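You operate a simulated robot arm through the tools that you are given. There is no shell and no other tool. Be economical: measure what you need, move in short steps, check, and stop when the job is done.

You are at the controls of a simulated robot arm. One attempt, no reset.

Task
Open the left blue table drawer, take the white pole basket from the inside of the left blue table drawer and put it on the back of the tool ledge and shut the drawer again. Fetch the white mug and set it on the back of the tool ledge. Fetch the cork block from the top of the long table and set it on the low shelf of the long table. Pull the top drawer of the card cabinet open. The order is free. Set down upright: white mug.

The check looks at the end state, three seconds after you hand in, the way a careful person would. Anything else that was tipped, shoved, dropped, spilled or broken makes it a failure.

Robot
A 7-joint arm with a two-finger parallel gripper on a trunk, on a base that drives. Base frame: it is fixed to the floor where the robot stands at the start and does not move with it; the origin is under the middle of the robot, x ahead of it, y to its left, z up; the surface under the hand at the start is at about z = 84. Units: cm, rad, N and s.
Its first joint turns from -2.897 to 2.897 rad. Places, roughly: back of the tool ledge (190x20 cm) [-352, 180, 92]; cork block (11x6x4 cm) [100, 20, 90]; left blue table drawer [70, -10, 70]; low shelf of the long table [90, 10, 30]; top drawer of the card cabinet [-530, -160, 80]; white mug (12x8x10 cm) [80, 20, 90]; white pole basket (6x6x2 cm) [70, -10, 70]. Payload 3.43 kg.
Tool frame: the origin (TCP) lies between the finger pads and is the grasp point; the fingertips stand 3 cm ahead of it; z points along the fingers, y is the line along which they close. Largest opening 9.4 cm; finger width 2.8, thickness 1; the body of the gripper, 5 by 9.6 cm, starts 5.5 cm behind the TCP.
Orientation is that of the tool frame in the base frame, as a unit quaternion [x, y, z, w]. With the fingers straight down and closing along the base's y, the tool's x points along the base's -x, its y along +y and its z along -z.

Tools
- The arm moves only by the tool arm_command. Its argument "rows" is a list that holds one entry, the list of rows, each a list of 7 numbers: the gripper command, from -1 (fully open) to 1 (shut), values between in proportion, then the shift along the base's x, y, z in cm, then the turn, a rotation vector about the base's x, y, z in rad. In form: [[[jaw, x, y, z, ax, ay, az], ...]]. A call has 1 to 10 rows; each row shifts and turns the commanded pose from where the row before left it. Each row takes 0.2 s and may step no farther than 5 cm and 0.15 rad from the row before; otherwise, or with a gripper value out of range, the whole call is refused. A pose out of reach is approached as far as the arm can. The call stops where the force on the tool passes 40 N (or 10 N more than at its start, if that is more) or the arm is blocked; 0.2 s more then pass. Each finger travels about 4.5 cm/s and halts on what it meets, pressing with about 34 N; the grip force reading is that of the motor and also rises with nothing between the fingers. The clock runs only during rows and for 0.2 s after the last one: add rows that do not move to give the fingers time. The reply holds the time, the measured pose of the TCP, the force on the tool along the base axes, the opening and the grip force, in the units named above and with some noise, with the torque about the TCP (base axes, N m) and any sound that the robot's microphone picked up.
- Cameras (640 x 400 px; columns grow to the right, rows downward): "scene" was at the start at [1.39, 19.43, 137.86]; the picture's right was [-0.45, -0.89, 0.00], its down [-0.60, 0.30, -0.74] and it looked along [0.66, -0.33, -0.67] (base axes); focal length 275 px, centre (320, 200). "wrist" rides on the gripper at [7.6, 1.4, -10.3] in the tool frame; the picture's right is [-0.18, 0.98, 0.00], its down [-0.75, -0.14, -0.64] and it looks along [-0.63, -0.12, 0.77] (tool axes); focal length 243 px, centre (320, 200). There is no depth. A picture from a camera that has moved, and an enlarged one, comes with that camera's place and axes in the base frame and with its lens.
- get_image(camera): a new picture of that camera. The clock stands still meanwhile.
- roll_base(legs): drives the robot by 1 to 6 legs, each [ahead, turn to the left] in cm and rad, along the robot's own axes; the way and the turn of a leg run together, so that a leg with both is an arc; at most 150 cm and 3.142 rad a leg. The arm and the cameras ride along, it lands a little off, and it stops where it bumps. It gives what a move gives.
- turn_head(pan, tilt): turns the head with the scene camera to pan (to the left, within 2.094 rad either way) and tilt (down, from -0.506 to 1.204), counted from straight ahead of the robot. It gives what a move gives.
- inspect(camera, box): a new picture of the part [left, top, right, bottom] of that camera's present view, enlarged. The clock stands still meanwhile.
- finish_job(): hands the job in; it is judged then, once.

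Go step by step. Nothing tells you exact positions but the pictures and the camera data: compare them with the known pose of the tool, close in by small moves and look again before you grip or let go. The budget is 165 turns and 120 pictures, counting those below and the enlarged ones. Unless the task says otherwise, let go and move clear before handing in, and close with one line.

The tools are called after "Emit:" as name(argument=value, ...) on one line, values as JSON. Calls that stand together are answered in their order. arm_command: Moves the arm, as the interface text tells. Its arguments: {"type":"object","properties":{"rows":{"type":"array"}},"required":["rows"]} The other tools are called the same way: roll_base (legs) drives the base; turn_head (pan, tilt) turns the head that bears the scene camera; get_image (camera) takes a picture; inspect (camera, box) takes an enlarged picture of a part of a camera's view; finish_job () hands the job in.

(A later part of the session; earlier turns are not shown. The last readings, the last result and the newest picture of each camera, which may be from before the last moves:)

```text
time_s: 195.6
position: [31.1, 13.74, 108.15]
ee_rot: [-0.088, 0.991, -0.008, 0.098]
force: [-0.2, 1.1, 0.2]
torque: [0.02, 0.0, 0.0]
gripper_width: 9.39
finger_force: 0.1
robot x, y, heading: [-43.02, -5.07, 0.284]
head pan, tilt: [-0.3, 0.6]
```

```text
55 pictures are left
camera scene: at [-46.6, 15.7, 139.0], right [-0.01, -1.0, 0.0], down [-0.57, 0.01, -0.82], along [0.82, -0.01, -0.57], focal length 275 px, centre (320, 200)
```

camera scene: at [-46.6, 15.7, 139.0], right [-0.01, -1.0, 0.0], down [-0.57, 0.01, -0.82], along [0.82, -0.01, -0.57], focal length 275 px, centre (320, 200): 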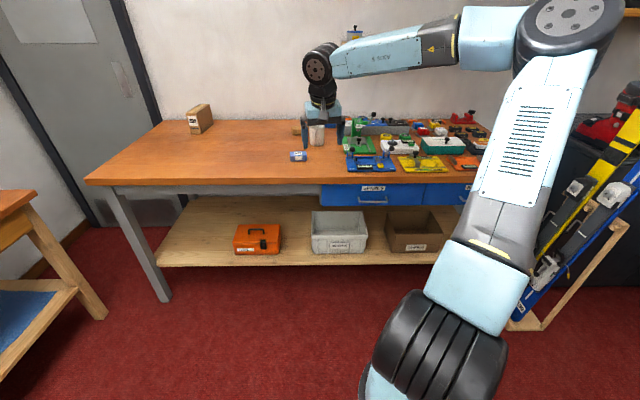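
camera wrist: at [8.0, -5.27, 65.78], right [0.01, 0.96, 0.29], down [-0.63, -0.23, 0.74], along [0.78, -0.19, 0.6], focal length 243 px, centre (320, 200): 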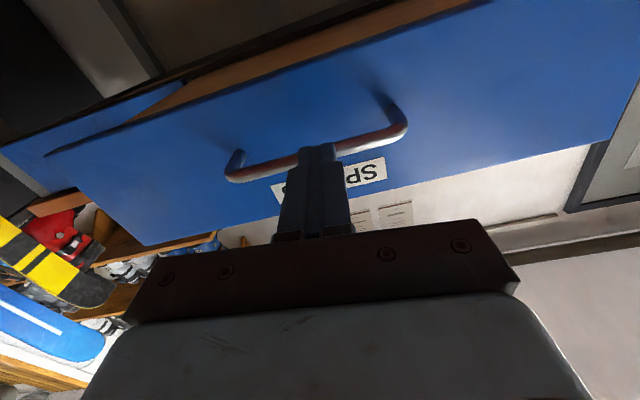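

Emit:
roll_base(legs=[[50, 0], [0, -0.28]])

Emit:
turn_head(pan=-0.1, tilt=0.6)

Emit:
get_image(camera="scene")

Emit:
get_image(camera="wrist")

```text
time_s: 199.6
position: [81.23, 5.96, 108.19]
ee_rot: [0.056, 0.994, -0.022, 0.095]
force: [0.0, 0.1, 0.5]
torque: [-0.01, -0.01, -0.02]
gripper_width: 9.4
finger_force: 0.0
robot x, y, heading: [4.85, 11.19, -0.002]
head pan, tilt: [-0.3, 0.6]
```

```text
time_s: 200.3
position: [81.4, 5.98, 108.11]
ee_rot: [0.055, 0.994, -0.022, 0.095]
force: [0.3, -0.4, -0.1]
torque: [-0.02, -0.02, 0.02]
gripper_width: 9.4
finger_force: 0.1
robot x, y, heading: [5.07, 11.29, -0.005]
head pan, tilt: [-0.099, 0.6]
```

```text
54 pictures are left
camera scene: at [7.63, 33.68, 139.0], right [-0.1, -0.99, 0.0], down [-0.56, 0.06, -0.82], along [0.82, -0.08, -0.57], focal length 275 px, centre (320, 200)
```

scene: 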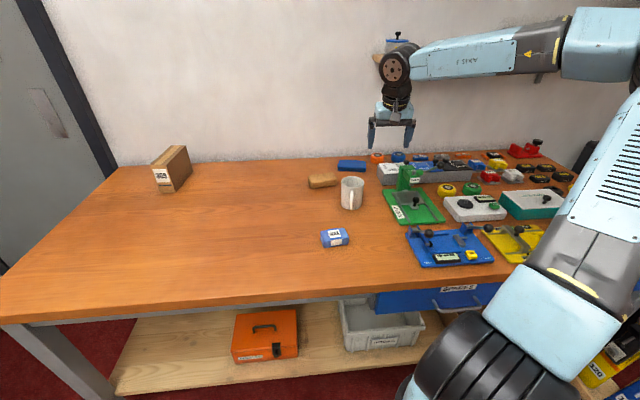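

```text
53 pictures are left
camera wrist: at [72.17, 8.81, 116.92], right [0.29, 0.96, 0.0], down [0.6, -0.19, 0.78], along [0.75, -0.22, -0.63], focal length 243 px, centre (320, 200)
```

wrist: 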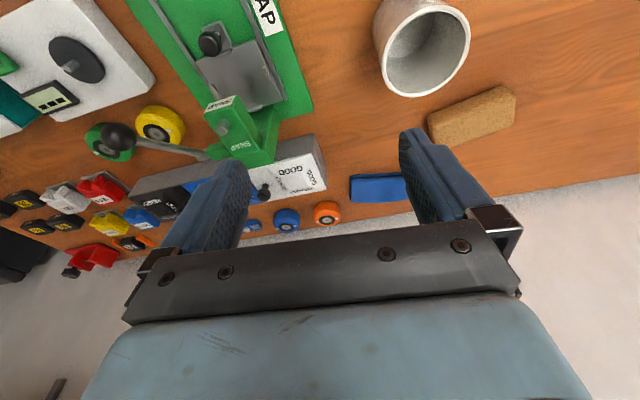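

Cork at about (95.6,24), its long axis near y. I'll level the tool, yaw it to close along x, and move above.

Emit:
arm_command(rows=[[[-1, 1, 2, 0, 0.054, 0.1, 0], [-1, 1.5, 2, 0, 0, 0.086, -0.1], [-1, 1.5, 2, 0, 0, 0, -0.15], [-1, 1.5, 2, 0, 0, 0, -0.15], [-1, 1.5, 2, 0, 0, 0, -0.15], [-1, 1.5, 2, 0, 0, 0, -0.15], [-1, 1.5, 2, 0, 0, 0, -0.15], [-1, 1.5, 2, 0, 0, 0, -0.15], [-1, 1.5, 1, 0, 0, 0, -0.15], [-1, 1.2, 1, 0, 0, 0, -0.138]]])

Emit:
get_image(camera="wrist")

```text
time_s: 202.5
position: [95.52, 24.09, 108.25]
ee_rot: [0.645, 0.764, -0.002, -0.001]
force: [0.1, -0.3, 0.4]
torque: [-0.01, -0.01, -0.01]
gripper_width: 9.4
finger_force: 0.1
robot x, y, heading: [5.1, 11.13, 0.005]
head pan, tilt: [-0.099, 0.6]
```

```text
52 pictures are left
camera wrist: at [95.82, 31.85, 118.65], right [1.0, -0.02, 0.0], down [-0.01, -0.76, 0.65], along [-0.01, -0.65, -0.76], focal length 243 px, centre (320, 200)
```

wrist: 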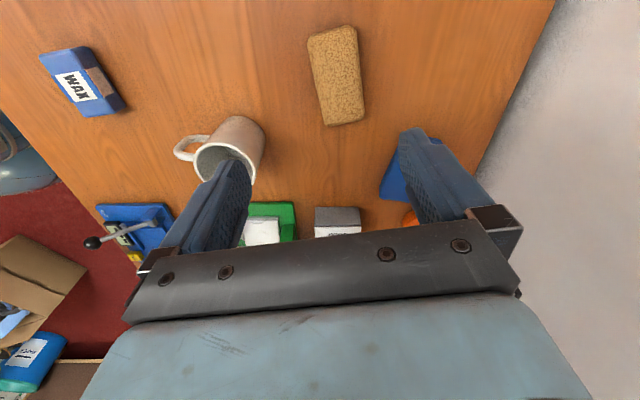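

Emit:
arm_command(rows=[[[-1, 1, 0, -4, 0, 0, 0.04], [-1, 0.8, 0, -4, 0, 0, 0], [-1, 0, 0, -4, 0, 0, 0], [-1, 0, 0, -4, 0, 0, 0], [-1, 0, 0, -2, 0, 0, 0], [-1, 0, 0, 0, 0, 0, 0]]])

Emit:
get_image(camera="wrist")

```text
time_s: 203.9
position: [97.21, 24.15, 90.55]
ee_rot: [0.628, 0.778, -0.003, 0.0]
force: [0.4, 0.3, 0.1]
torque: [-0.02, 0.01, -0.02]
gripper_width: 9.4
finger_force: 0.0
robot x, y, heading: [5.04, 11.24, 0.003]
head pan, tilt: [-0.099, 0.6]
```

```text
51 pictures are left
camera wrist: at [97.13, 31.89, 100.82], right [1.0, 0.03, 0.0], down [0.02, -0.76, 0.65], along [0.01, -0.65, -0.76], focal length 243 px, centre (320, 200)
```

wrist: 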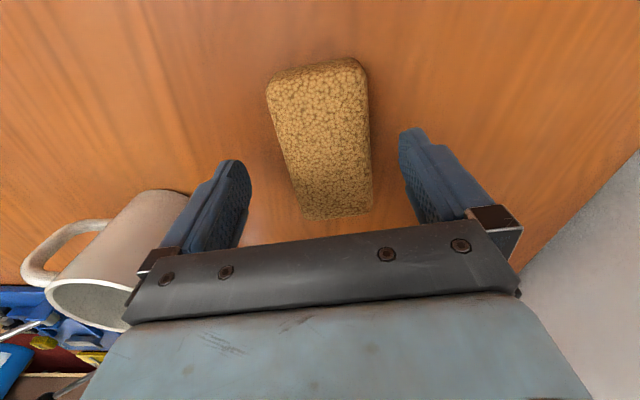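

Emit:
arm_command(rows=[[[-1, 0.3, 0.5, -2, 0, 0, 0], [-1, 0, 0, -1, 0, 0, 0], [1, 0, 0, 0, 0, 0, 0], [1, 0, 0, 0, 0, 0, 0], [1, 0, 0, 0, 0, 0, 0], [1, 0, 0, 0, 0, 0, 0], [1, 0, 0, 1, 0, 0, 0], [1, 0, 0, 3, 0, 0, 0], [1, 0, 0, 4, 0, 0, 0], [1, 0, 0, 4, 0, 0, 0]]])

Emit:
get_image(camera="wrist")

```text
time_s: 206.1
position: [97.98, 24.35, 99.14]
ee_rot: [0.629, 0.777, -0.004, -0.001]
force: [-0.2, -0.2, -0.6]
torque: [0.03, 0.02, -0.04]
gripper_width: 5.94
finger_force: 34.0
robot x, y, heading: [5.0, 11.2, -0.001]
head pan, tilt: [-0.099, 0.6]
```

```text
50 pictures are left
camera wrist: at [97.75, 32.15, 109.49], right [1.0, 0.03, 0.0], down [0.02, -0.76, 0.65], along [0.01, -0.65, -0.76], focal length 243 px, centre (320, 200)
```

wrist: 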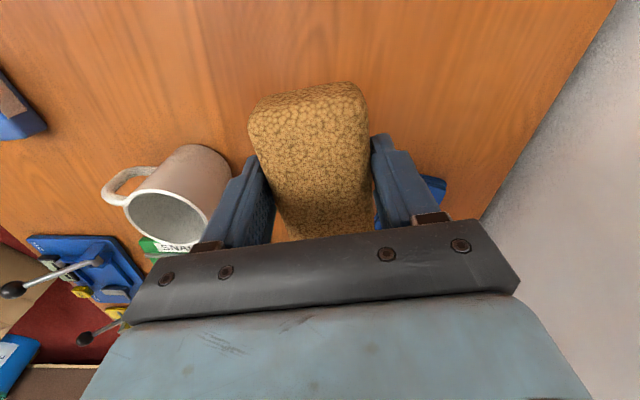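

Cork held. I'll turn it long-ways to x and set it on the free table area for a tilted regrip.

Emit:
arm_command(rows=[[[1, -3, 2.56, 0.5, 0, 0, 0.136], [1, -3, 2.56, 0.5, 0, 0, 0.136], [1, -3, 2.56, 0, 0, 0, 0.136], [1, -3, 2.56, 0, 0, 0, 0.136], [1, -3, 2.56, 0, 0, 0, 0.136], [1, -3, 2.56, 0, 0, 0, 0.136], [1, -3, 2.56, 0, 0, 0, 0.136], [1, -3, 2.56, 0, 0, 0, 0.136], [1, -3, 2.56, 0, 0, 0, 0.136], [1, -3, 2.56, 0, 0, 0, 0.136]]])

Emit:
arm_command(rows=[[[1, 0, 0, -4, 0, 0, 0], [1, 0, 0, -4, 0, 0, 0], [1, 0, 0, -3, 0, 0, 0], [1, 0, 0, -1, 0, 0, 0], [1, 0, 0, -0.4, 0, 0, 0], [1, 0, 0, -0.3, 0, 0, 0], [1, 0, 0, -0.3, 0, 0, 0], [1, 0, 0, 0, 0, 0, 0]]])

Emit:
inspect(camera="scene", box=[180, 120, 380, 270])

```text
time_s: 208.3
position: [72.1, 46.58, 103.16]
ee_rot: [-0.001, 1.0, -0.001, 0.001]
force: [0.4, 0.0, -0.9]
torque: [-0.03, 0.01, -0.02]
gripper_width: 5.96
finger_force: 34.1
out of reach, approached as far as the arm can: row 9, 10
robot x, y, heading: [4.92, 10.79, 0.004]
head pan, tilt: [-0.099, 0.6]
```

```text
time_s: 210.1
position: [72.68, 45.69, 90.4]
ee_rot: [0.001, 1.0, -0.002, 0.002]
force: [-0.4, 0.2, -0.4]
torque: [0.01, -0.01, 0.01]
gripper_width: 5.94
finger_force: 34.4
out of reach, approached as far as the arm can: row 2, 3, 4
robot x, y, heading: [4.78, 10.84, -0.003]
head pan, tilt: [-0.099, 0.6]
```

```text
2.67 times, centred on (280, 195) of scene
camera zoom: at [7.65, 33.69, 139.0], right [-0.1, -0.99, 0.0], down [-0.56, 0.06, -0.82], along [0.82, -0.08, -0.57], focal length 733 px, centre (427, 213)
```

zoom: 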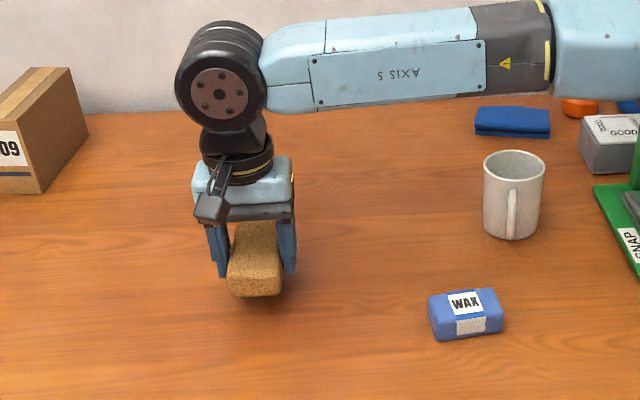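

Emit:
arm_command(rows=[[[1, 0, 0, -0.5, 0, 0, 0], [1, 0, 0, -0.5, 0, 0, 0], [1, 0, 0, -0.5, 0, 0, 0]]])

```text
time_s: 210.9
position: [72.89, 45.82, 88.95]
ee_rot: [0.001, 1.0, -0.001, 0.002]
force: [0.3, 0.6, -0.1]
torque: [0.02, 0.0, 0.03]
gripper_width: 5.95
finger_force: 34.4
robot x, y, heading: [5.16, 10.78, -0.001]
head pan, tilt: [-0.099, 0.6]
```

Emit:
arm_command(rows=[[[1, 0, 0, -0.5, 0, 0, 0], [1, 0, 0, -0.4, 0, 0, 0], [1, 0, 0, -0.3, 0, 0, 0], [1, 0, 0, -0.2, 0, 0, 0], [1, 0, 0, -0.2, 0, 0, 0]]])

```text
time_s: 212.1
position: [72.99, 45.66, 87.42]
ee_rot: [0.001, 1.0, -0.001, 0.002]
force: [-0.3, 0.4, -0.5]
torque: [0.02, 0.02, -0.03]
gripper_width: 5.95
finger_force: 34.2
out of reach, approached as far as the arm can: row 2
robot x, y, heading: [5.19, 11.02, -0.002]
head pan, tilt: [-0.099, 0.6]
```

Emit:
arm_command(rows=[[[1, 0, 0, -0.2, 0, 0, 0], [1, 0, 0, -0.2, 0, 0, 0], [1, 0, 0, 0, 0, 0, 0]]])

Emit:
inspect(camera="scene", box=[220, 160, 320, 240])

```text
time_s: 212.9
position: [73.02, 45.62, 87.22]
ee_rot: [0.001, 1.0, -0.001, 0.003]
force: [9.0, 3.9, 35.8]
torque: [0.09, 0.04, -0.03]
gripper_width: 5.92
finger_force: 34.1
robot x, y, heading: [5.02, 10.86, 0.001]
head pan, tilt: [-0.099, 0.6]
```

```text
5.00 times, centred on (270, 200) of scene
camera zoom: at [7.55, 33.65, 139.01], right [-0.1, -0.99, 0.0], down [-0.56, 0.06, -0.83], along [0.82, -0.08, -0.56], focal length 1374 px, centre (570, 200)
```

zoom: 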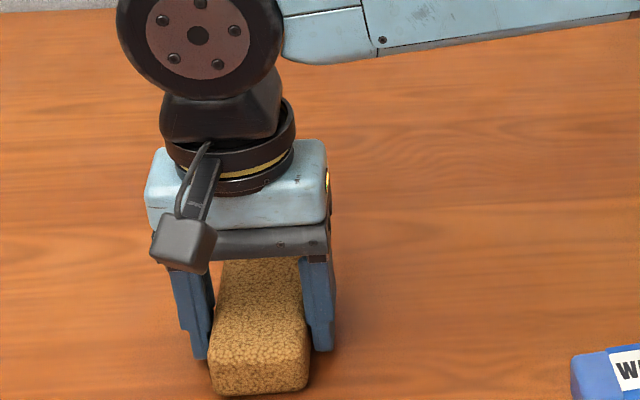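

Emit:
arm_command(rows=[[[0.2, 0, 0, 0, 0, 0, 0], [-0.6, 0, 0, 0, 0, 0, 0], [-0.8, 0, 0, 0.5, 0, 0, 0], [-0.8, 0, 0, 3, 0, 0, 0], [-0.8, 0, 0, 4, 0, 0, 0], [-0.8, 0, 0, 4, 0, 0, 0], [-0.8, 0, 0, 4, 0, 0, 0], [-0.8, 0, 0, 4, 0, 0, 0]]])

Emit:
roll_base(legs=[[-48, 0], [0, 0.6]])

Emit:
roll_base(legs=[[0, 0.3], [40, 0]])

Emit:
roll_base(legs=[[0, -0.5], [0, -0.4]])

Emit:
get_image(camera="scene")

```text
time_s: 214.7
position: [73.09, 45.69, 106.54]
ee_rot: [0.0, 1.0, -0.001, 0.002]
force: [-0.4, 0.5, 0.4]
torque: [-0.01, 0.03, 0.03]
gripper_width: 8.48
finger_force: 0.1
robot x, y, heading: [4.56, 11.27, -0.004]
head pan, tilt: [-0.099, 0.6]
```

```text
time_s: 218.6
position: [13.37, 62.05, 106.52]
ee_rot: [-0.134, 0.99, 0.028, -0.019]
force: [-2.1, 0.3, 0.8]
torque: [0.02, -0.14, 0.01]
gripper_width: 8.47
finger_force: 0.1
robot x, y, heading: [-42.45, 9.37, 0.255]
head pan, tilt: [-0.099, 0.6]
stopped in leg 2: the force on the tool passed its limit at 89 N (the readings are from after the stop); the commanded pose is now the measured one
```

```text
time_s: 219.7
position: [6.47, 68.52, 106.93]
ee_rot: [-0.198, 0.978, 0.058, -0.041]
force: [1.0, 0.4, -0.1]
torque: [-0.01, 0.03, 0.0]
gripper_width: 8.46
finger_force: 0.1
robot x, y, heading: [-42.84, 9.18, 0.363]
head pan, tilt: [-0.099, 0.6]
stopped in leg 1: the force on the tool passed its limit at 96 N (the readings are from after the stop); the commanded pose is now the measured one
```

```text
time_s: 223.5
position: [33.91, 8.34, 107.14]
ee_rot: [0.242, 0.968, 0.069, -0.012]
force: [1.0, 0.7, -0.3]
torque: [-0.08, 0.04, -0.03]
gripper_width: 8.46
finger_force: 0.1
robot x, y, heading: [-39.62, 14.68, -0.514]
head pan, tilt: [-0.099, 0.6]
stopped in leg 2: the robot was blocked; the commanded pose is now the measured one
```

```text
47 pictures are left
camera scene: at [-26.11, 33.06, 138.99], right [-0.58, -0.82, 0.0], down [-0.46, 0.33, -0.82], along [0.67, -0.48, -0.57], focal length 275 px, centre (320, 200)
```

scene: 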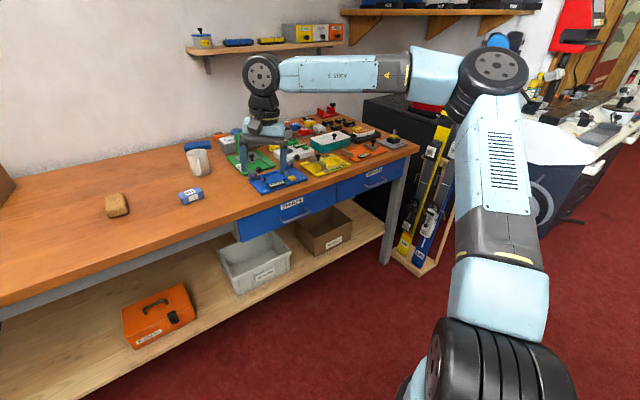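

The arm is in an elbow-right pose and the hand met some resistance while turning left; nothing on the table moved. I'll reposition in short turns, with the target kept ahead or right of the robot.

Emit:
roll_base(legs=[[0, 0.5]])

Emit:
roll_base(legs=[[0, 0.5]])

Emit:
get_image(camera="scene")

```text
time_s: 225.5
position: [27.65, 45.64, 107.3]
ee_rot: [-0.015, 0.997, 0.064, -0.029]
force: [0.4, -1.3, -0.6]
torque: [0.01, 0.02, -0.01]
gripper_width: 8.5
finger_force: 0.0
robot x, y, heading: [-39.78, 10.49, -0.007]
head pan, tilt: [-0.099, 0.6]
```

```text
time_s: 226.1
position: [27.49, 48.7, 106.1]
ee_rot: [-0.017, 0.993, 0.102, -0.065]
force: [3.5, -1.0, -2.3]
torque: [0.09, 0.3, 0.04]
gripper_width: 8.45
finger_force: 0.0
robot x, y, heading: [-39.41, 10.31, 0.001]
head pan, tilt: [-0.099, 0.6]
stopped in leg 1: the force on the tool passed its limit at 70 N (the readings are from after the stop); the commanded pose is now the measured one
```

```text
46 pictures are left
camera scene: at [-36.3, 33.44, 138.99], right [-0.11, -0.99, 0.0], down [-0.56, 0.06, -0.82], along [0.82, -0.09, -0.57], focal length 275 px, centre (320, 200)
```

scene: 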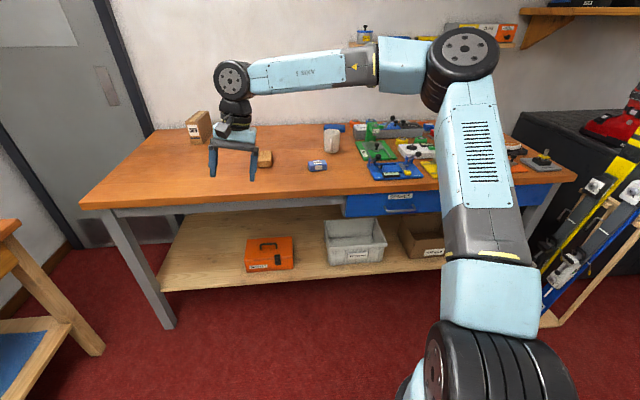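

It's the arm near a joint limit, not a collision. I'll bring the hand back to centre and level it.

Emit:
arm_command(rows=[[[-0.8, 0.5, -4, 0.5, -0.07, -0.05, 0], [-0.8, 0.5, -4, 0.5, -0.07, -0.05, 0], [-0.8, 0.5, -4, 0, -0.06, -0.03, 0], [-0.8, 0.5, -4, 0, 0, 0, 0], [-0.8, 0.5, -4, 0, 0, 0, 0], [-0.8, 0.5, -4, 0, 0, 0, 0], [-0.8, 0.5, -4, 0, 0, 0, 0], [-0.8, 0.5, -4, 0, 0, 0, 0], [-0.8, 0.5, -4, 0, 0, 0, 0], [-0.8, 0, -2, 0, 0, 0, 0]]])

Emit:
roll_base(legs=[[0, 0.55]])

Emit:
roll_base(legs=[[0, 0.45]])

```text
time_s: 228.3
position: [31.6, 10.54, 107.45]
ee_rot: [-0.019, 1.0, 0.002, 0.001]
force: [0.0, 0.5, 0.7]
torque: [-0.01, 0.02, -0.02]
gripper_width: 8.45
finger_force: 0.1
robot x, y, heading: [-39.63, 10.37, -0.003]
head pan, tilt: [-0.099, 0.6]
```

```text
time_s: 230.4
position: [20.85, 47.98, 107.35]
ee_rot: [-0.292, 0.956, 0.002, 0.001]
force: [0.7, -0.3, -1.4]
torque: [0.01, 0.0, -0.02]
gripper_width: 8.46
finger_force: 0.1
robot x, y, heading: [-37.83, 7.59, 0.542]
head pan, tilt: [-0.099, 0.6]
```

```text
time_s: 232.3
position: [-2.3, 69.53, 107.5]
ee_rot: [-0.496, 0.868, 0.002, -0.001]
force: [-0.1, 0.3, 0.1]
torque: [0.03, -0.01, 0.02]
gripper_width: 8.46
finger_force: 0.1
robot x, y, heading: [-34.63, 5.46, 0.991]
head pan, tilt: [-0.099, 0.6]
```

Emit:
roll_base(legs=[[50, 0]])

Emit:
roll_base(legs=[[0, -0.5]])

Emit:
roll_base(legs=[[0, -0.49], [-12, 0]])

Emit:
get_image(camera="scene")

```text
time_s: 235.2
position: [24.83, 111.16, 107.51]
ee_rot: [-0.497, 0.868, 0.002, 0.0]
force: [0.6, -1.2, -0.7]
torque: [-0.01, 0.01, -0.02]
gripper_width: 8.46
finger_force: 0.0
robot x, y, heading: [-7.51, 47.3, 0.991]
head pan, tilt: [-0.099, 0.6]
```

```text
time_s: 237.2
position: [52.0, 87.42, 107.48]
ee_rot: [-0.264, 0.965, 0.002, 0.001]
force: [0.3, -0.6, 0.8]
torque: [-0.02, -0.03, -0.01]
gripper_width: 8.47
finger_force: 0.0
robot x, y, heading: [-9.03, 50.86, 0.485]
head pan, tilt: [-0.099, 0.6]
```

```text
time_s: 240.1
position: [50.09, 54.15, 107.53]
ee_rot: [-0.019, 1.0, 0.001, 0.0]
force: [-0.1, 1.1, 0.2]
torque: [-0.04, 0.02, 0.01]
gripper_width: 8.48
finger_force: 0.1
robot x, y, heading: [-20.97, 53.99, -0.008]
head pan, tilt: [-0.099, 0.6]
```

```text
45 pictures are left
camera scene: at [-18.04, 76.69, 139.0], right [-0.11, -0.99, 0.0], down [-0.56, 0.06, -0.82], along [0.82, -0.09, -0.57], focal length 275 px, centre (320, 200)
```

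scene: 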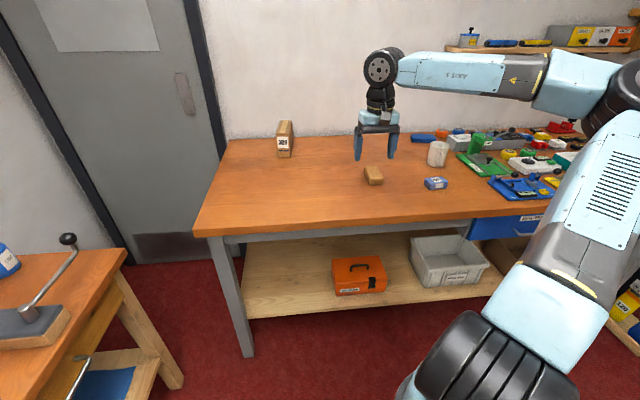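

Robot is well placed and the cork is at (73,45.8). Pitching the tool 45° and approaching from behind and above.

Emit:
arm_command(rows=[[[-0.8, 2, -1.4, 0, 0, -0.13, -0.038], [-0.8, 2, -1.4, 0, 0, -0.13, 0], [-0.8, 2, -1.4, 0, 0, -0.13, 0], [-0.8, 2, -1.4, -2, 0, -0.13, 0], [-0.8, 2, -1.4, -2, 0, -0.13, 0], [-0.8, 2, -1.4, -3, 0, -0.13, 0], [-0.8, 1, 0, -3, 0, 0, 0], [-0.8, 0, 0, 0, 0, 0, 0]]])

Emit:
get_image(camera="wrist")

Emit:
inspect(camera="scene", box=[300, 90, 460, 210])

```text
time_s: 241.9
position: [63.09, 45.71, 97.56]
ee_rot: [0.0, 0.924, 0.0, 0.382]
force: [-0.4, 0.5, -0.2]
torque: [0.02, -0.04, 0.02]
gripper_width: 8.48
finger_force: 0.1
robot x, y, heading: [-21.02, 54.23, -0.014]
head pan, tilt: [-0.099, 0.6]
```

```text
44 pictures are left
camera wrist: at [50.5, 47.15, 99.71], right [0.13, 0.98, 0.13], down [0.08, -0.14, 0.99], along [0.99, -0.12, -0.1], focal length 243 px, centre (320, 200)
```

wrist: 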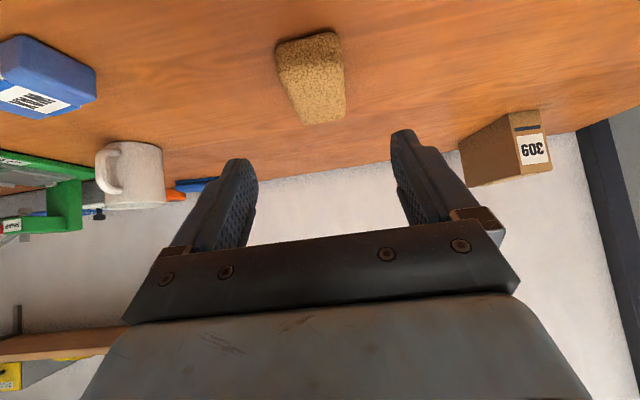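

```text
3.33 times, centred on (380, 150) of scene
camera zoom: at [-18.08, 76.65, 139.0], right [-0.11, -0.99, 0.0], down [-0.56, 0.06, -0.82], along [0.82, -0.09, -0.57], focal length 916 px, centre (120, 367)
```

zoom: 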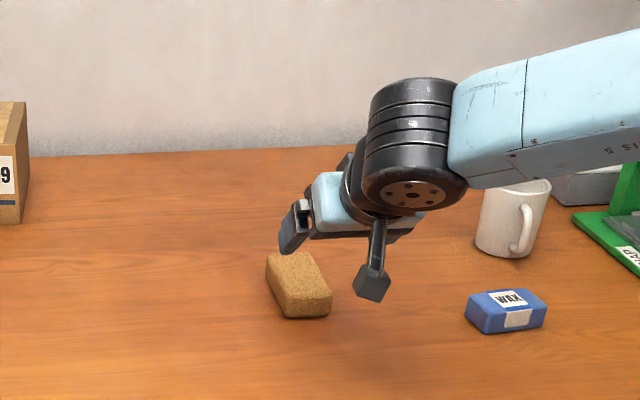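

Emit:
arm_command(rows=[[[-0.8, 2.5, 0, -2.5, 0, 0, 0], [-0.8, 2.5, 0, -2.5, 0, 0, 0], [-0.8, 2, 0, -2.5, 0, 0, 0], [-0.8, 1, 0, -1.5, 0, 0, 0], [-0.8, 0.5, 0, -0.8, 0, 0, 0], [-0.8, 0, 0, 0, 0, 0, 0]]])

Emit:
get_image(camera="wrist")

Emit:
inspect(camera="scene", box=[320, 110, 440, 210])

```text
time_s: 243.3
position: [71.5, 45.9, 87.88]
ee_rot: [0.0, 0.924, 0.0, 0.382]
force: [-0.2, -0.1, 0.0]
torque: [0.01, 0.03, 0.03]
gripper_width: 8.47
finger_force: 0.0
robot x, y, heading: [-21.13, 54.02, -0.008]
head pan, tilt: [-0.099, 0.6]
```

```text
42 pictures are left
camera wrist: at [58.9, 47.28, 89.88], right [0.13, 0.98, 0.13], down [0.08, -0.14, 0.99], along [0.99, -0.12, -0.1], focal length 243 px, centre (320, 200)
```

wrist: 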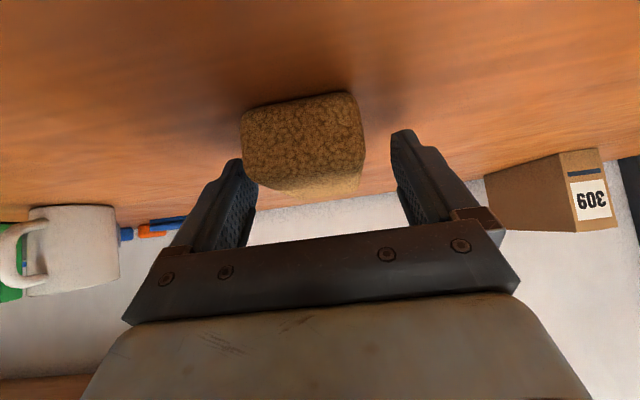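

```text
4.00 times, centred on (380, 160) of scene
camera zoom: at [-18.06, 76.65, 139.0], right [-0.11, -0.99, 0.0], down [-0.56, 0.06, -0.82], along [0.82, -0.09, -0.57], focal length 1100 px, centre (80, 360)
```

zoom: 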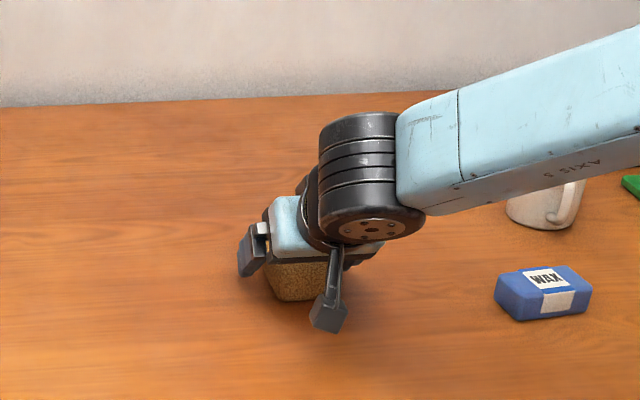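

Emit:
arm_command(rows=[[[-0.8, 0.5, -0.4, -0.3, 0, 0, 0], [1, 0, 0, 0, 0, 0, 0], [1, 0, 0, 0, 0, 0, 0], [1, 0, 0, 0, 0, 0, 0], [1, 0, 0, 0, 0, 0, 0], [1, -0.5, 0, 1, 0, 0, 0], [1, -2, 0, 3, 0, 0, 0], [1, -2, 0, 3, 0, 0, 0], [1, -3, 0, 2, 0, 0, 0]]])

Emit:
get_image(camera="wrist")

Emit:
inspect(camera="scene", box=[320, 110, 440, 210])

```text
time_s: 245.3
position: [64.63, 45.2, 96.36]
ee_rot: [-0.001, 0.925, 0.001, 0.381]
force: [0.7, -0.2, 0.1]
torque: [-0.01, 0.0, 0.02]
gripper_width: 5.95
finger_force: 34.1
robot x, y, heading: [-21.13, 53.97, -0.008]
head pan, tilt: [-0.099, 0.6]
```

```text
40 pictures are left
camera wrist: at [52.01, 46.73, 98.51], right [0.13, 0.98, 0.13], down [0.08, -0.14, 0.99], along [0.99, -0.12, -0.1], focal length 243 px, centre (320, 200)
```

wrist: 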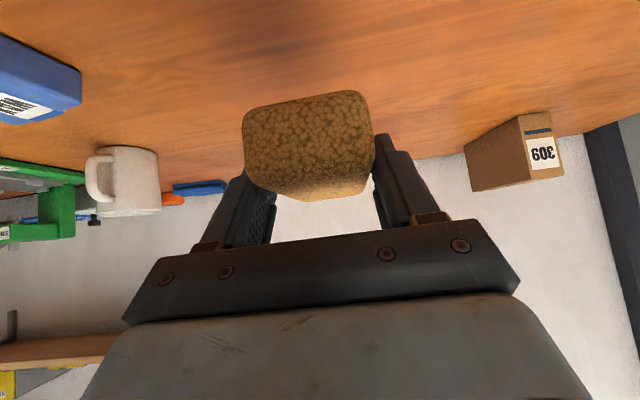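

```text
4.00 times, centred on (380, 160) of scene
camera zoom: at [-18.01, 76.65, 139.0], right [-0.11, -0.99, 0.0], down [-0.56, 0.06, -0.82], along [0.82, -0.09, -0.57], focal length 1100 px, centre (80, 360)
```

zoom: 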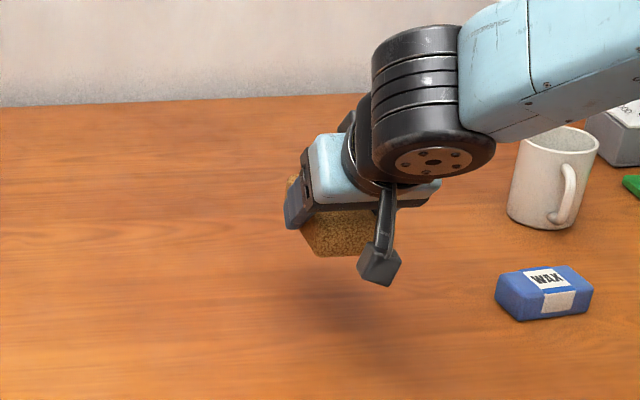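

Cork is held flat at a 45° tool tilt. Now I'll back off and shift left to face the free part of the shelf.

Emit:
arm_command(rows=[[[1, 0, 0, 3, 0, 0, 0], [1, 0, 0, 3, 0, 0, 0]]])

Emit:
roll_base(legs=[[-45, 0], [0, 0.5], [26, 0]])

Emit:
roll_base(legs=[[0, -0.49]])

Emit:
get_image(camera="scene")

```text
time_s: 245.9
position: [64.84, 45.27, 102.62]
ee_rot: [-0.001, 0.924, 0.001, 0.381]
force: [0.4, 0.5, -0.1]
torque: [0.02, 0.02, 0.0]
gripper_width: 5.92
finger_force: 33.9
robot x, y, heading: [-21.09, 54.29, -0.009]
head pan, tilt: [-0.099, 0.6]
```

```text
time_s: 251.7
position: [37.15, 101.63, 102.52]
ee_rot: [-0.235, 0.894, 0.097, 0.369]
force: [0.3, 1.7, -0.9]
torque: [-0.02, 0.0, -0.06]
gripper_width: 5.92
finger_force: 34.1
robot x, y, heading: [-40.52, 64.76, 0.5]
head pan, tilt: [-0.099, 0.6]
```

```text
time_s: 253.6
position: [45.4, 61.14, 102.6]
ee_rot: [-0.014, 0.925, 0.007, 0.38]
force: [-0.1, -0.2, -0.9]
torque: [-0.04, -0.01, -0.04]
gripper_width: 5.93
finger_force: 34.3
robot x, y, heading: [-40.73, 68.8, 0.025]
head pan, tilt: [-0.099, 0.6]
```

```text
38 pictures are left
camera scene: at [-38.42, 91.26, 139.0], right [-0.08, -1.0, 0.0], down [-0.56, 0.04, -0.82], along [0.82, -0.06, -0.57], focal length 275 px, centre (320, 200)
```

scene: 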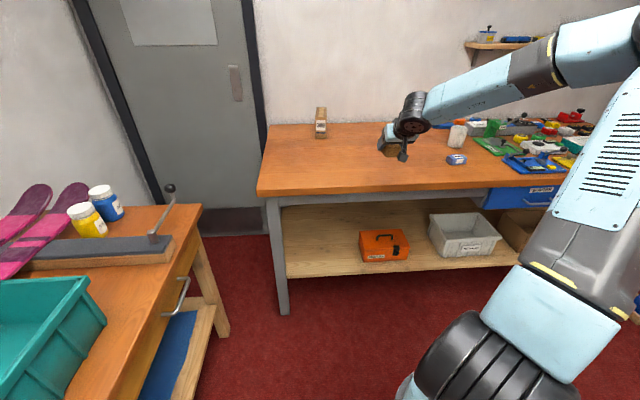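

Emit:
roll_base(legs=[[-28, 0]])

Emit:
arm_command(rows=[[[1, 0, 1, -4.5, 0, 0, -0.03], [1, 0, 1, -4.5, 0, 0, 0], [1, 0, 1, -4.5, 0, 0, 0], [1, 0, 1, -4.5, 0, 0, 0], [1, 0, 1, -4.5, 0, 0, 0], [1, 0, 1, -4.5, 0, 0, 0], [1, 0, 1, -4.5, 0, 0, 0], [1, 0, 1, -4.5, 0, 0, 0], [1, 0, 1, -4.5, 0, 0, 0], [1, 0, 1, -4.5, 0, 0, 0]]])

Emit:
get_image(camera="scene")

```text
time_s: 255.6
position: [17.53, 60.68, 102.67]
ee_rot: [-0.015, 0.924, 0.007, 0.381]
force: [0.4, -0.7, -0.9]
torque: [-0.04, -0.02, 0.0]
gripper_width: 5.92
finger_force: 34.1
robot x, y, heading: [-68.2, 68.02, 0.028]
head pan, tilt: [-0.099, 0.6]
```

```text
time_s: 257.8
position: [17.44, 70.75, 57.72]
ee_rot: [0.0, 0.925, 0.0, 0.381]
force: [0.9, 0.8, -0.6]
torque: [0.0, -0.01, -0.01]
gripper_width: 5.91
finger_force: 34.4
robot x, y, heading: [-68.62, 68.13, 0.024]
head pan, tilt: [-0.099, 0.6]
```

```text
37 pictures are left
camera scene: at [-66.34, 90.57, 139.0], right [-0.07, -1.0, 0.0], down [-0.56, 0.04, -0.82], along [0.82, -0.06, -0.57], focal length 275 px, centre (320, 200)
```

scene: 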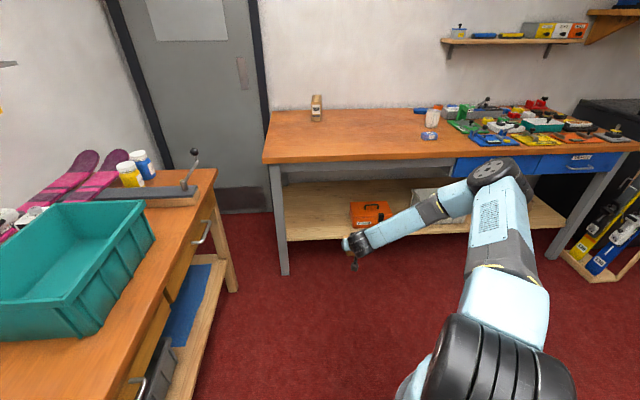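

Emit:
arm_command(rows=[[[1, 3, 1, -3.5, 0, 0, 0], [1, 3, 1, -3.5, 0, 0, 0], [1, 3, 1, -3.5, 0, 0, 0], [1, 3, 1, -3.5, 0, 0, 0], [1, 2, 1, -3, 0, 0, 0], [1, 0, 0, 0, 0, 0, 0]]])

Emit:
get_image(camera="scene")

Emit:
get_image(camera="wrist")

```text
time_s: 259.2
position: [24.1, 72.91, 50.56]
ee_rot: [-0.001, 0.925, 0.002, 0.38]
force: [0.1, -0.3, 0.0]
torque: [0.02, -0.01, 0.02]
gripper_width: 5.95
finger_force: 34.0
out of reach, approached as far as the arm can: row 3, 4, 5
robot x, y, heading: [-68.52, 67.67, 0.028]
head pan, tilt: [-0.099, 0.6]
```

```text
36 pictures are left
camera scene: at [-66.3, 90.58, 139.0], right [-0.07, -1.0, 0.0], down [-0.56, 0.04, -0.82], along [0.82, -0.06, -0.57], focal length 275 px, centre (320, 200)
```

scene: 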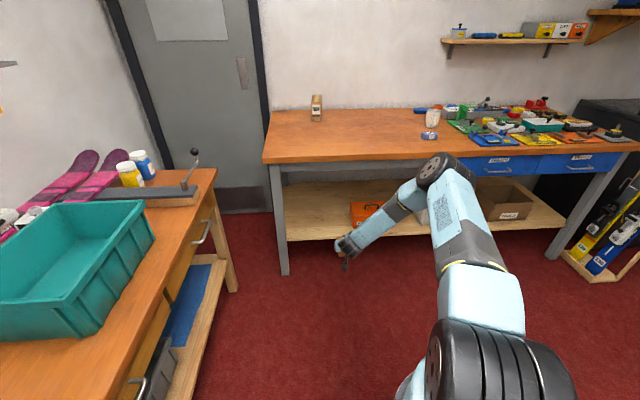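

```text
35 pictures are left
camera wrist: at [11.5, 74.28, 52.72], right [0.13, 0.98, 0.13], down [0.08, -0.14, 0.99], along [0.99, -0.12, -0.1], focal length 243 px, centre (320, 200)
```

wrist: 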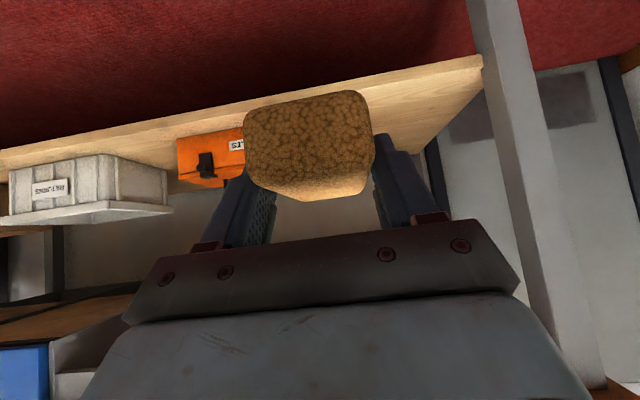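

Emit:
arm_command(rows=[[[1, -4, 1, -2, 0, 0, 0], [1, -4, 1, -3, 0, 0, 0], [1, -2, 1, -3.5, 0, 0, 0], [1, 0, 0, -3.5, 0, 0, 0], [1, 0, 0, -3, 0, 0, 0], [1, 0, 0, 0, 0, 0, 0]]])

Emit:
get_image(camera="scene")

```text
refused: row 2 steps farther than a row can; nothing moved
```

```text
34 pictures are left
camera scene: at [-66.3, 90.58, 139.0], right [-0.07, -1.0, 0.0], down [-0.56, 0.04, -0.82], along [0.82, -0.06, -0.57], focal length 275 px, centre (320, 200)
```

scene: 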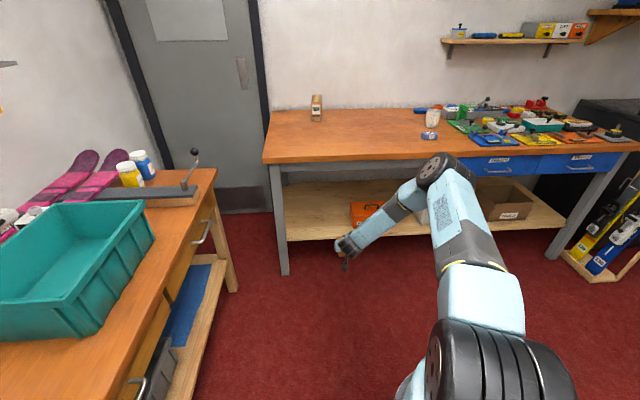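

Emit:
arm_command(rows=[[[1, -3.5, 0.8, -2, 0, 0, 0], [1, -3.5, 0.8, -3, 0, 0, 0], [1, -3, 0.8, -3.5, 0, 0, 0], [1, 0, 0, -3.5, 0, 0, 0], [1, 0, 0, -3, 0, 0, 0], [1, 0, 0, 0, 0, 0, 0]]])

Emit:
turn_head(pan=0.2, tilt=0.6)

Emit:
get_image(camera="scene")

```text
time_s: 260.6
position: [13.95, 75.06, 50.16]
ee_rot: [0.0, 0.925, 0.0, 0.38]
force: [-0.6, 0.1, 0.4]
torque: [0.01, 0.01, 0.0]
gripper_width: 5.91
finger_force: 33.6
out of reach, approached as far as the arm can: row 1, 2, 3, 4, 5
robot x, y, heading: [-68.44, 68.08, 0.023]
head pan, tilt: [-0.099, 0.6]
```

```text
time_s: 261.4
position: [14.0, 75.15, 50.15]
ee_rot: [-0.001, 0.925, 0.0, 0.381]
force: [-0.3, 0.5, -1.0]
torque: [-0.02, 0.01, 0.0]
gripper_width: 5.9
finger_force: 33.8
robot x, y, heading: [-68.38, 67.41, 0.028]
head pan, tilt: [0.201, 0.6]
```

```text
33 pictures are left
camera scene: at [-66.5, 93.21, 139.0], right [0.22, -0.97, 0.0], down [-0.55, -0.13, -0.82], along [0.8, 0.18, -0.57], focal length 275 px, centre (320, 200)
```

scene: 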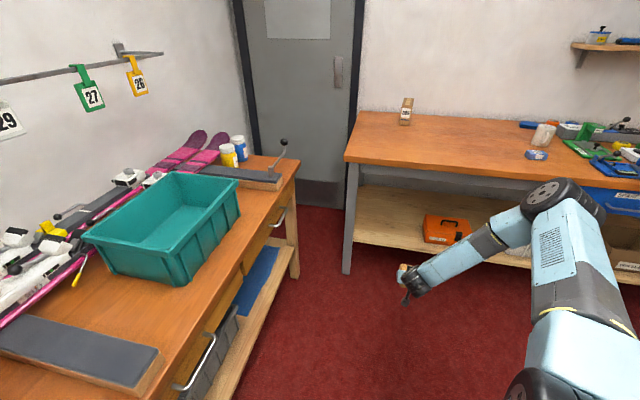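

z sticks near 50 with this posture, so I'll test how the reachable height depends on tool pitch.

Emit:
arm_command(rows=[[[1, 0, 0, 0, 0, -0.15, 0], [1, 0, 0, 0, 0, -0.15, 0], [1, 0, 0, -3, 0, 0, 0], [1, 0, 0, -3, 0, 0, 0], [1, 0, 0, -3, 0, 0, 0]]])

Emit:
arm_command(rows=[[[1, 0, -4, 0, 0, 0.15, 0], [1, 0, -4, 0, 0, 0.15, 0], [1, 0, -4, 0, 0, 0, 0], [1, 0, -4, 0, 0, 0, 0], [1, 0, -4, 0, 0, 0, 0], [1, 0, 0, -3, 0, 0, 0], [1, 0, 0, -3, 0, 0, 0], [1, 0, 0, -3, 0, 0, 0], [1, 0, 0, -3, 0, 0, 0]]])

```text
time_s: 262.6
position: [15.22, 75.39, 55.26]
ee_rot: [0.0, 0.858, 0.0, 0.514]
force: [0.2, -0.3, -0.7]
torque: [0.0, -0.01, 0.03]
gripper_width: 5.93
finger_force: 33.9
out of reach, approached as far as the arm can: row 1, 2, 3, 4, 5
robot x, y, heading: [-68.45, 68.28, 0.026]
head pan, tilt: [0.201, 0.6]
```

```text
time_s: 264.6
position: [15.39, 55.48, 49.94]
ee_rot: [0.0, 0.925, 0.001, 0.38]
force: [0.5, -0.5, -1.3]
torque: [-0.01, 0.05, -0.01]
gripper_width: 5.94
finger_force: 33.7
out of reach, approached as far as the arm can: row 7, 8, 9
robot x, y, heading: [-68.56, 67.88, 0.027]
head pan, tilt: [0.201, 0.6]
```

The wrist is limited to z≈65 in this elbow-right posture, so I need the elbow-up posture. I'll raise the hand, extend it straight and level, and roll while straight to bring the elbow round.

Emit:
arm_command(rows=[[[1, 0, 1, 4.8, 0, 0, 0], [1, 0, 1, 4.8, 0, 0, 0], [1, 0, 1, 4.8, 0, 0, 0], [1, 0, 1, 4.8, 0, 0, 0], [1, 0, 1, 4.8, 0, 0, 0], [1, 0, 1, 4.8, 0, 0, 0], [1, 0, 1, 4.8, 0, 0, 0], [1, 0, 1, 4.8, 0, 0, 0], [1, 0, 1, 4.8, 0, 0, 0], [1, 0, 1, 4.8, 0, 0, 0]]])

Emit:
arm_command(rows=[[[1, 4, 0, 2, 0, -0.13, 0], [1, 4, 0, 2, 0, -0.13, 0], [1, 4, 0, 2, 0, -0.13, 0], [1, 4, 0, 2, 0, -0.13, 0], [1, 4, 0, 2, 0, -0.13, 0], [1, 4, 0, 2, 0, -0.13, 0], [1, 4.5, 0, 0, 0, 0, 0], [1, 4.5, 0, 0, 0, 0, 0], [1, 4.5, 0, 0, 0, 0, 0], [1, 4.5, 0, 0, 0, 0, 0]]])

Emit:
get_image(camera="scene")

```text
time_s: 266.8
position: [15.62, 65.2, 98.06]
ee_rot: [0.001, 0.925, 0.001, 0.381]
force: [0.7, -0.7, -1.4]
torque: [0.02, 0.03, 0.04]
gripper_width: 5.91
finger_force: 34.2
robot x, y, heading: [-68.66, 67.97, 0.02]
head pan, tilt: [0.201, 0.6]
```

```text
time_s: 269.0
position: [57.27, 65.47, 109.87]
ee_rot: [0.0, 0.711, 0.0, 0.703]
force: [-1.2, -0.8, -0.4]
torque: [0.04, 0.04, 0.08]
gripper_width: 5.92
finger_force: 34.0
robot x, y, heading: [-68.52, 68.1, 0.02]
head pan, tilt: [0.201, 0.6]
```

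```text
32 pictures are left
camera scene: at [-66.53, 93.19, 139.0], right [0.22, -0.97, 0.0], down [-0.55, -0.13, -0.82], along [0.8, 0.18, -0.57], focal length 275 px, centre (320, 200)
```

scene: 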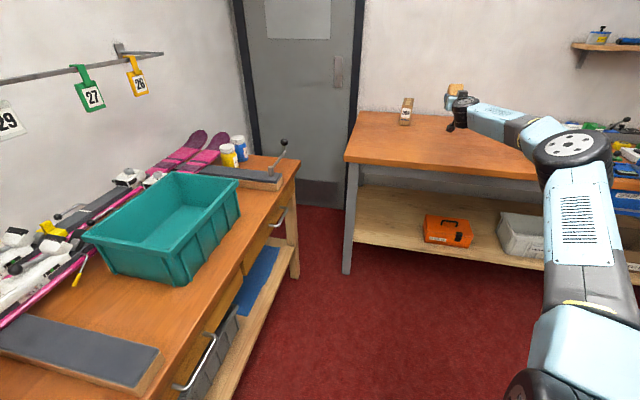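

Emit:
arm_command(rows=[[[1, 4, 0, 0, 0, 0, 0], [1, 4, 0, 0, 0, 0, 0], [1, 4, 0, 0, 0, 0, 0], [1, 4, 0, 0, 0, 0, 0], [1, 4, 0, 0, 0, 0, 0], [1, 0, 0, 0, 0, 0, 0]]])

Emit:
arm_command(rows=[[[1, 0, 0, 0, 0.15, 0, 0], [1, 0, 0, 0, 0.15, 0, 0], [1, 0, 0, 0, 0.15, 0, 0], [1, 0, 0, 0, 0.15, 0, 0], [1, 0, 0, 0, 0.15, 0, 0], [1, 0, 0, 0, 0.15, 0, 0], [1, 0, 0, 0, 0.15, 0, 0], [1, 0, 0, 0, 0.15, 0, 0], [1, 0, 0, 0, 0.15, 0, 0], [1, 0, 0, 0, 0.15, 0, 0]]])

Emit:
get_image(camera="scene")

```text
time_s: 270.4
position: [60.89, 63.88, 110.0]
ee_rot: [-0.001, 0.71, 0.001, 0.704]
force: [-0.1, -1.2, 0.5]
torque: [0.02, 0.02, -0.02]
gripper_width: 5.94
finger_force: 33.7
out of reach, approached as far as the arm can: row 1, 2, 3, 4, 5
robot x, y, heading: [-68.5, 67.42, 0.028]
head pan, tilt: [0.201, 0.6]
```

```text
time_s: 272.6
position: [61.04, 63.99, 109.85]
ee_rot: [0.48, 0.52, 0.484, 0.515]
force: [0.4, 0.6, -1.1]
torque: [0.03, 0.0, 0.03]
gripper_width: 5.89
finger_force: 34.0
robot x, y, heading: [-68.71, 67.7, 0.025]
head pan, tilt: [0.201, 0.6]
```

```text
31 pictures are left
camera scene: at [-66.48, 93.21, 139.0], right [0.22, -0.97, 0.0], down [-0.55, -0.13, -0.82], along [0.8, 0.18, -0.57], focal length 275 px, centre (320, 200)
```

scene: 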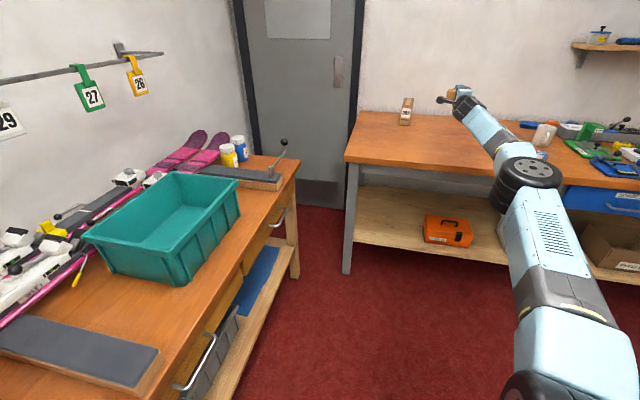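

Rolling clearly moves the elbow (this way lowers it). Rolling the other way to raise it.

Emit:
arm_command(rows=[[[1, 0, 0, 0, -0.15, 0, 0], [1, 0, 0, 0, -0.15, 0, 0], [1, 0, 0, 0, -0.15, 0, 0], [1, 0, 0, 0, -0.15, 0, 0], [1, 0, 0, 0, -0.15, 0, 0], [1, 0, 0, 0, -0.15, 0, 0], [1, 0, 0, 0, -0.15, 0, 0], [1, 0, 0, 0, -0.15, 0, 0], [1, 0, 0, 0, -0.15, 0, 0], [1, 0, 0, 0, -0.15, 0, 0]]])

Emit:
arm_command(rows=[[[1, 0, 0, 0, -0.15, 0, 0], [1, 0, 0, 0, -0.15, 0, 0], [1, 0, 0, 0, -0.15, 0, 0], [1, 0, 0, 0, -0.15, 0, 0], [1, 0, 0, 0, -0.15, 0, 0], [1, 0, 0, 0, -0.15, 0, 0], [1, 0, 0, 0, -0.15, 0, 0], [1, 0, 0, 0, -0.15, 0, 0], [1, 0, 0, 0, -0.15, 0, 0], [1, 0, 0, 0, -0.15, 0, 0]]])

Emit:
get_image(camera="scene")

```text
time_s: 274.8
position: [61.04, 63.92, 109.88]
ee_rot: [-0.001, 0.71, -0.001, 0.704]
force: [0.2, 0.9, -0.6]
torque: [-0.03, -0.01, 0.01]
gripper_width: 5.95
finger_force: 34.2
robot x, y, heading: [-68.41, 67.54, 0.028]
head pan, tilt: [0.201, 0.6]
```

```text
time_s: 277.0
position: [60.62, 63.91, 109.71]
ee_rot: [-0.481, 0.519, -0.484, 0.515]
force: [0.4, 0.2, -1.0]
torque: [0.0, 0.04, -0.01]
gripper_width: 5.9
finger_force: 34.6
out of reach, approached as far as the arm can: row 10
robot x, y, heading: [-68.41, 67.54, 0.024]
head pan, tilt: [0.201, 0.6]
```

```text
30 pictures are left
camera scene: at [-66.48, 93.21, 139.0], right [0.22, -0.97, 0.0], down [-0.55, -0.13, -0.82], along [0.8, 0.18, -0.57], focal length 275 px, centre (320, 200)
```

scene: 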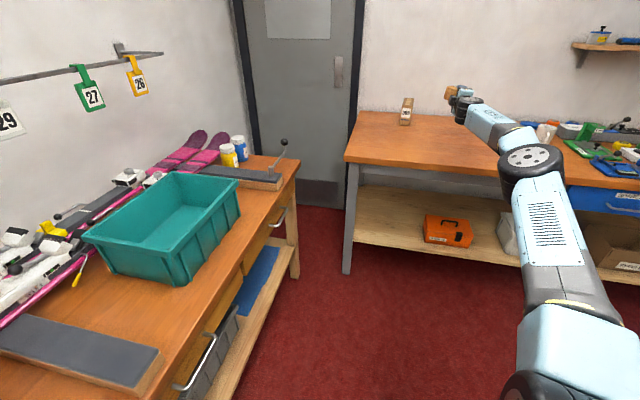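

Emit:
arm_command(rows=[[[1, -4.5, 0, 0, 0, 0, 0], [1, -4.5, 0, 0, 0, 0, 0], [1, -4.5, 0, 0, 0, 0, 0], [1, -4.5, 0, 0, 0, 0, 0], [1, -4.5, 0, 0, 0, 0, 0], [1, -4.5, 0, 0, 0, 0, 0], [1, -4.5, 0, 0, 0, 0, 0], [1, -4.5, 0, 0, 0, 0, 0]]])

Emit:
arm_command(rows=[[[1, 0, 0, 0, 0.15, 0, 0], [1, 0, 0, 0, 0.15, 0, 0], [1, 0, 0, 0, 0.15, 0, 0], [1, 0, 0, 0, 0.15, 0, 0], [1, 0, 0, 0, 0.15, 0, 0], [1, 0, 0, 0, 0.15, 0, 0], [1, 0, 0, 0, 0.15, 0, 0], [1, 0, 0, 0, 0.15, 0, 0], [1, 0, 0, 0, 0.15, 0, 0], [1, 0, 0, 0, 0.15, 0, 0]]])

Emit:
get_image(camera="scene")

```text
time_s: 278.8
position: [24.56, 64.1, 109.84]
ee_rot: [-0.48, 0.521, -0.483, 0.515]
force: [0.6, -0.5, -0.6]
torque: [0.01, -0.03, 0.0]
gripper_width: 5.91
finger_force: 34.8
robot x, y, heading: [-68.33, 67.69, 0.023]
head pan, tilt: [0.201, 0.6]
```

```text
time_s: 281.0
position: [24.71, 63.91, 109.87]
ee_rot: [0.002, 0.711, 0.0, 0.703]
force: [0.4, 0.6, -0.3]
torque: [-0.01, 0.02, 0.02]
gripper_width: 5.91
finger_force: 34.0
robot x, y, heading: [-68.55, 68.15, 0.025]
head pan, tilt: [0.201, 0.6]
```

```text
29 pictures are left
camera scene: at [-66.52, 93.22, 139.0], right [0.22, -0.97, 0.0], down [-0.55, -0.13, -0.82], along [0.8, 0.18, -0.57], focal length 275 px, centre (320, 200)
```

scene: 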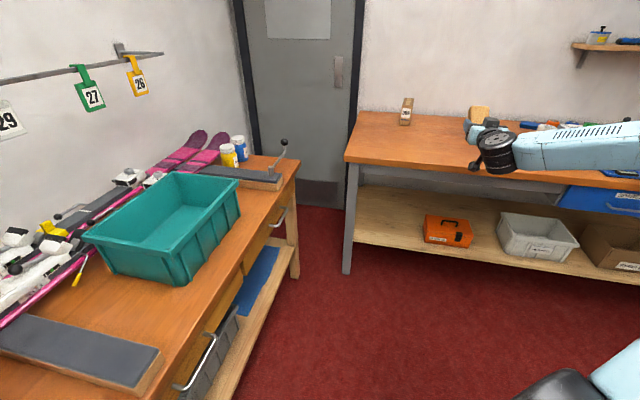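

Emit:
turn_head(pan=-0.55, tilt=0.45)

Emit:
get_image(camera="scene")

```text
time_s: 282.1
position: [24.6, 63.82, 109.9]
ee_rot: [-0.001, 0.71, 0.0, 0.704]
force: [-0.6, 0.2, -0.4]
torque: [-0.03, 0.01, -0.01]
gripper_width: 5.91
finger_force: 34.4
robot x, y, heading: [-68.5, 67.88, 0.025]
head pan, tilt: [-0.55, 0.45]
```

```text
28 pictures are left
camera scene: at [-67.18, 86.63, 140.35], right [-0.5, -0.87, 0.0], down [-0.38, 0.22, -0.9], along [0.78, -0.45, -0.44], focal length 275 px, centre (320, 200)
```

scene: 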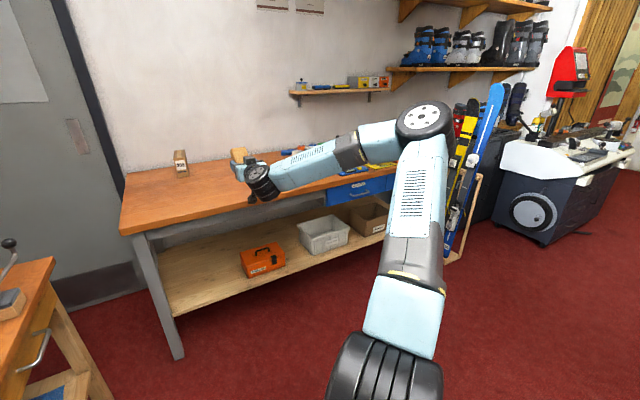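

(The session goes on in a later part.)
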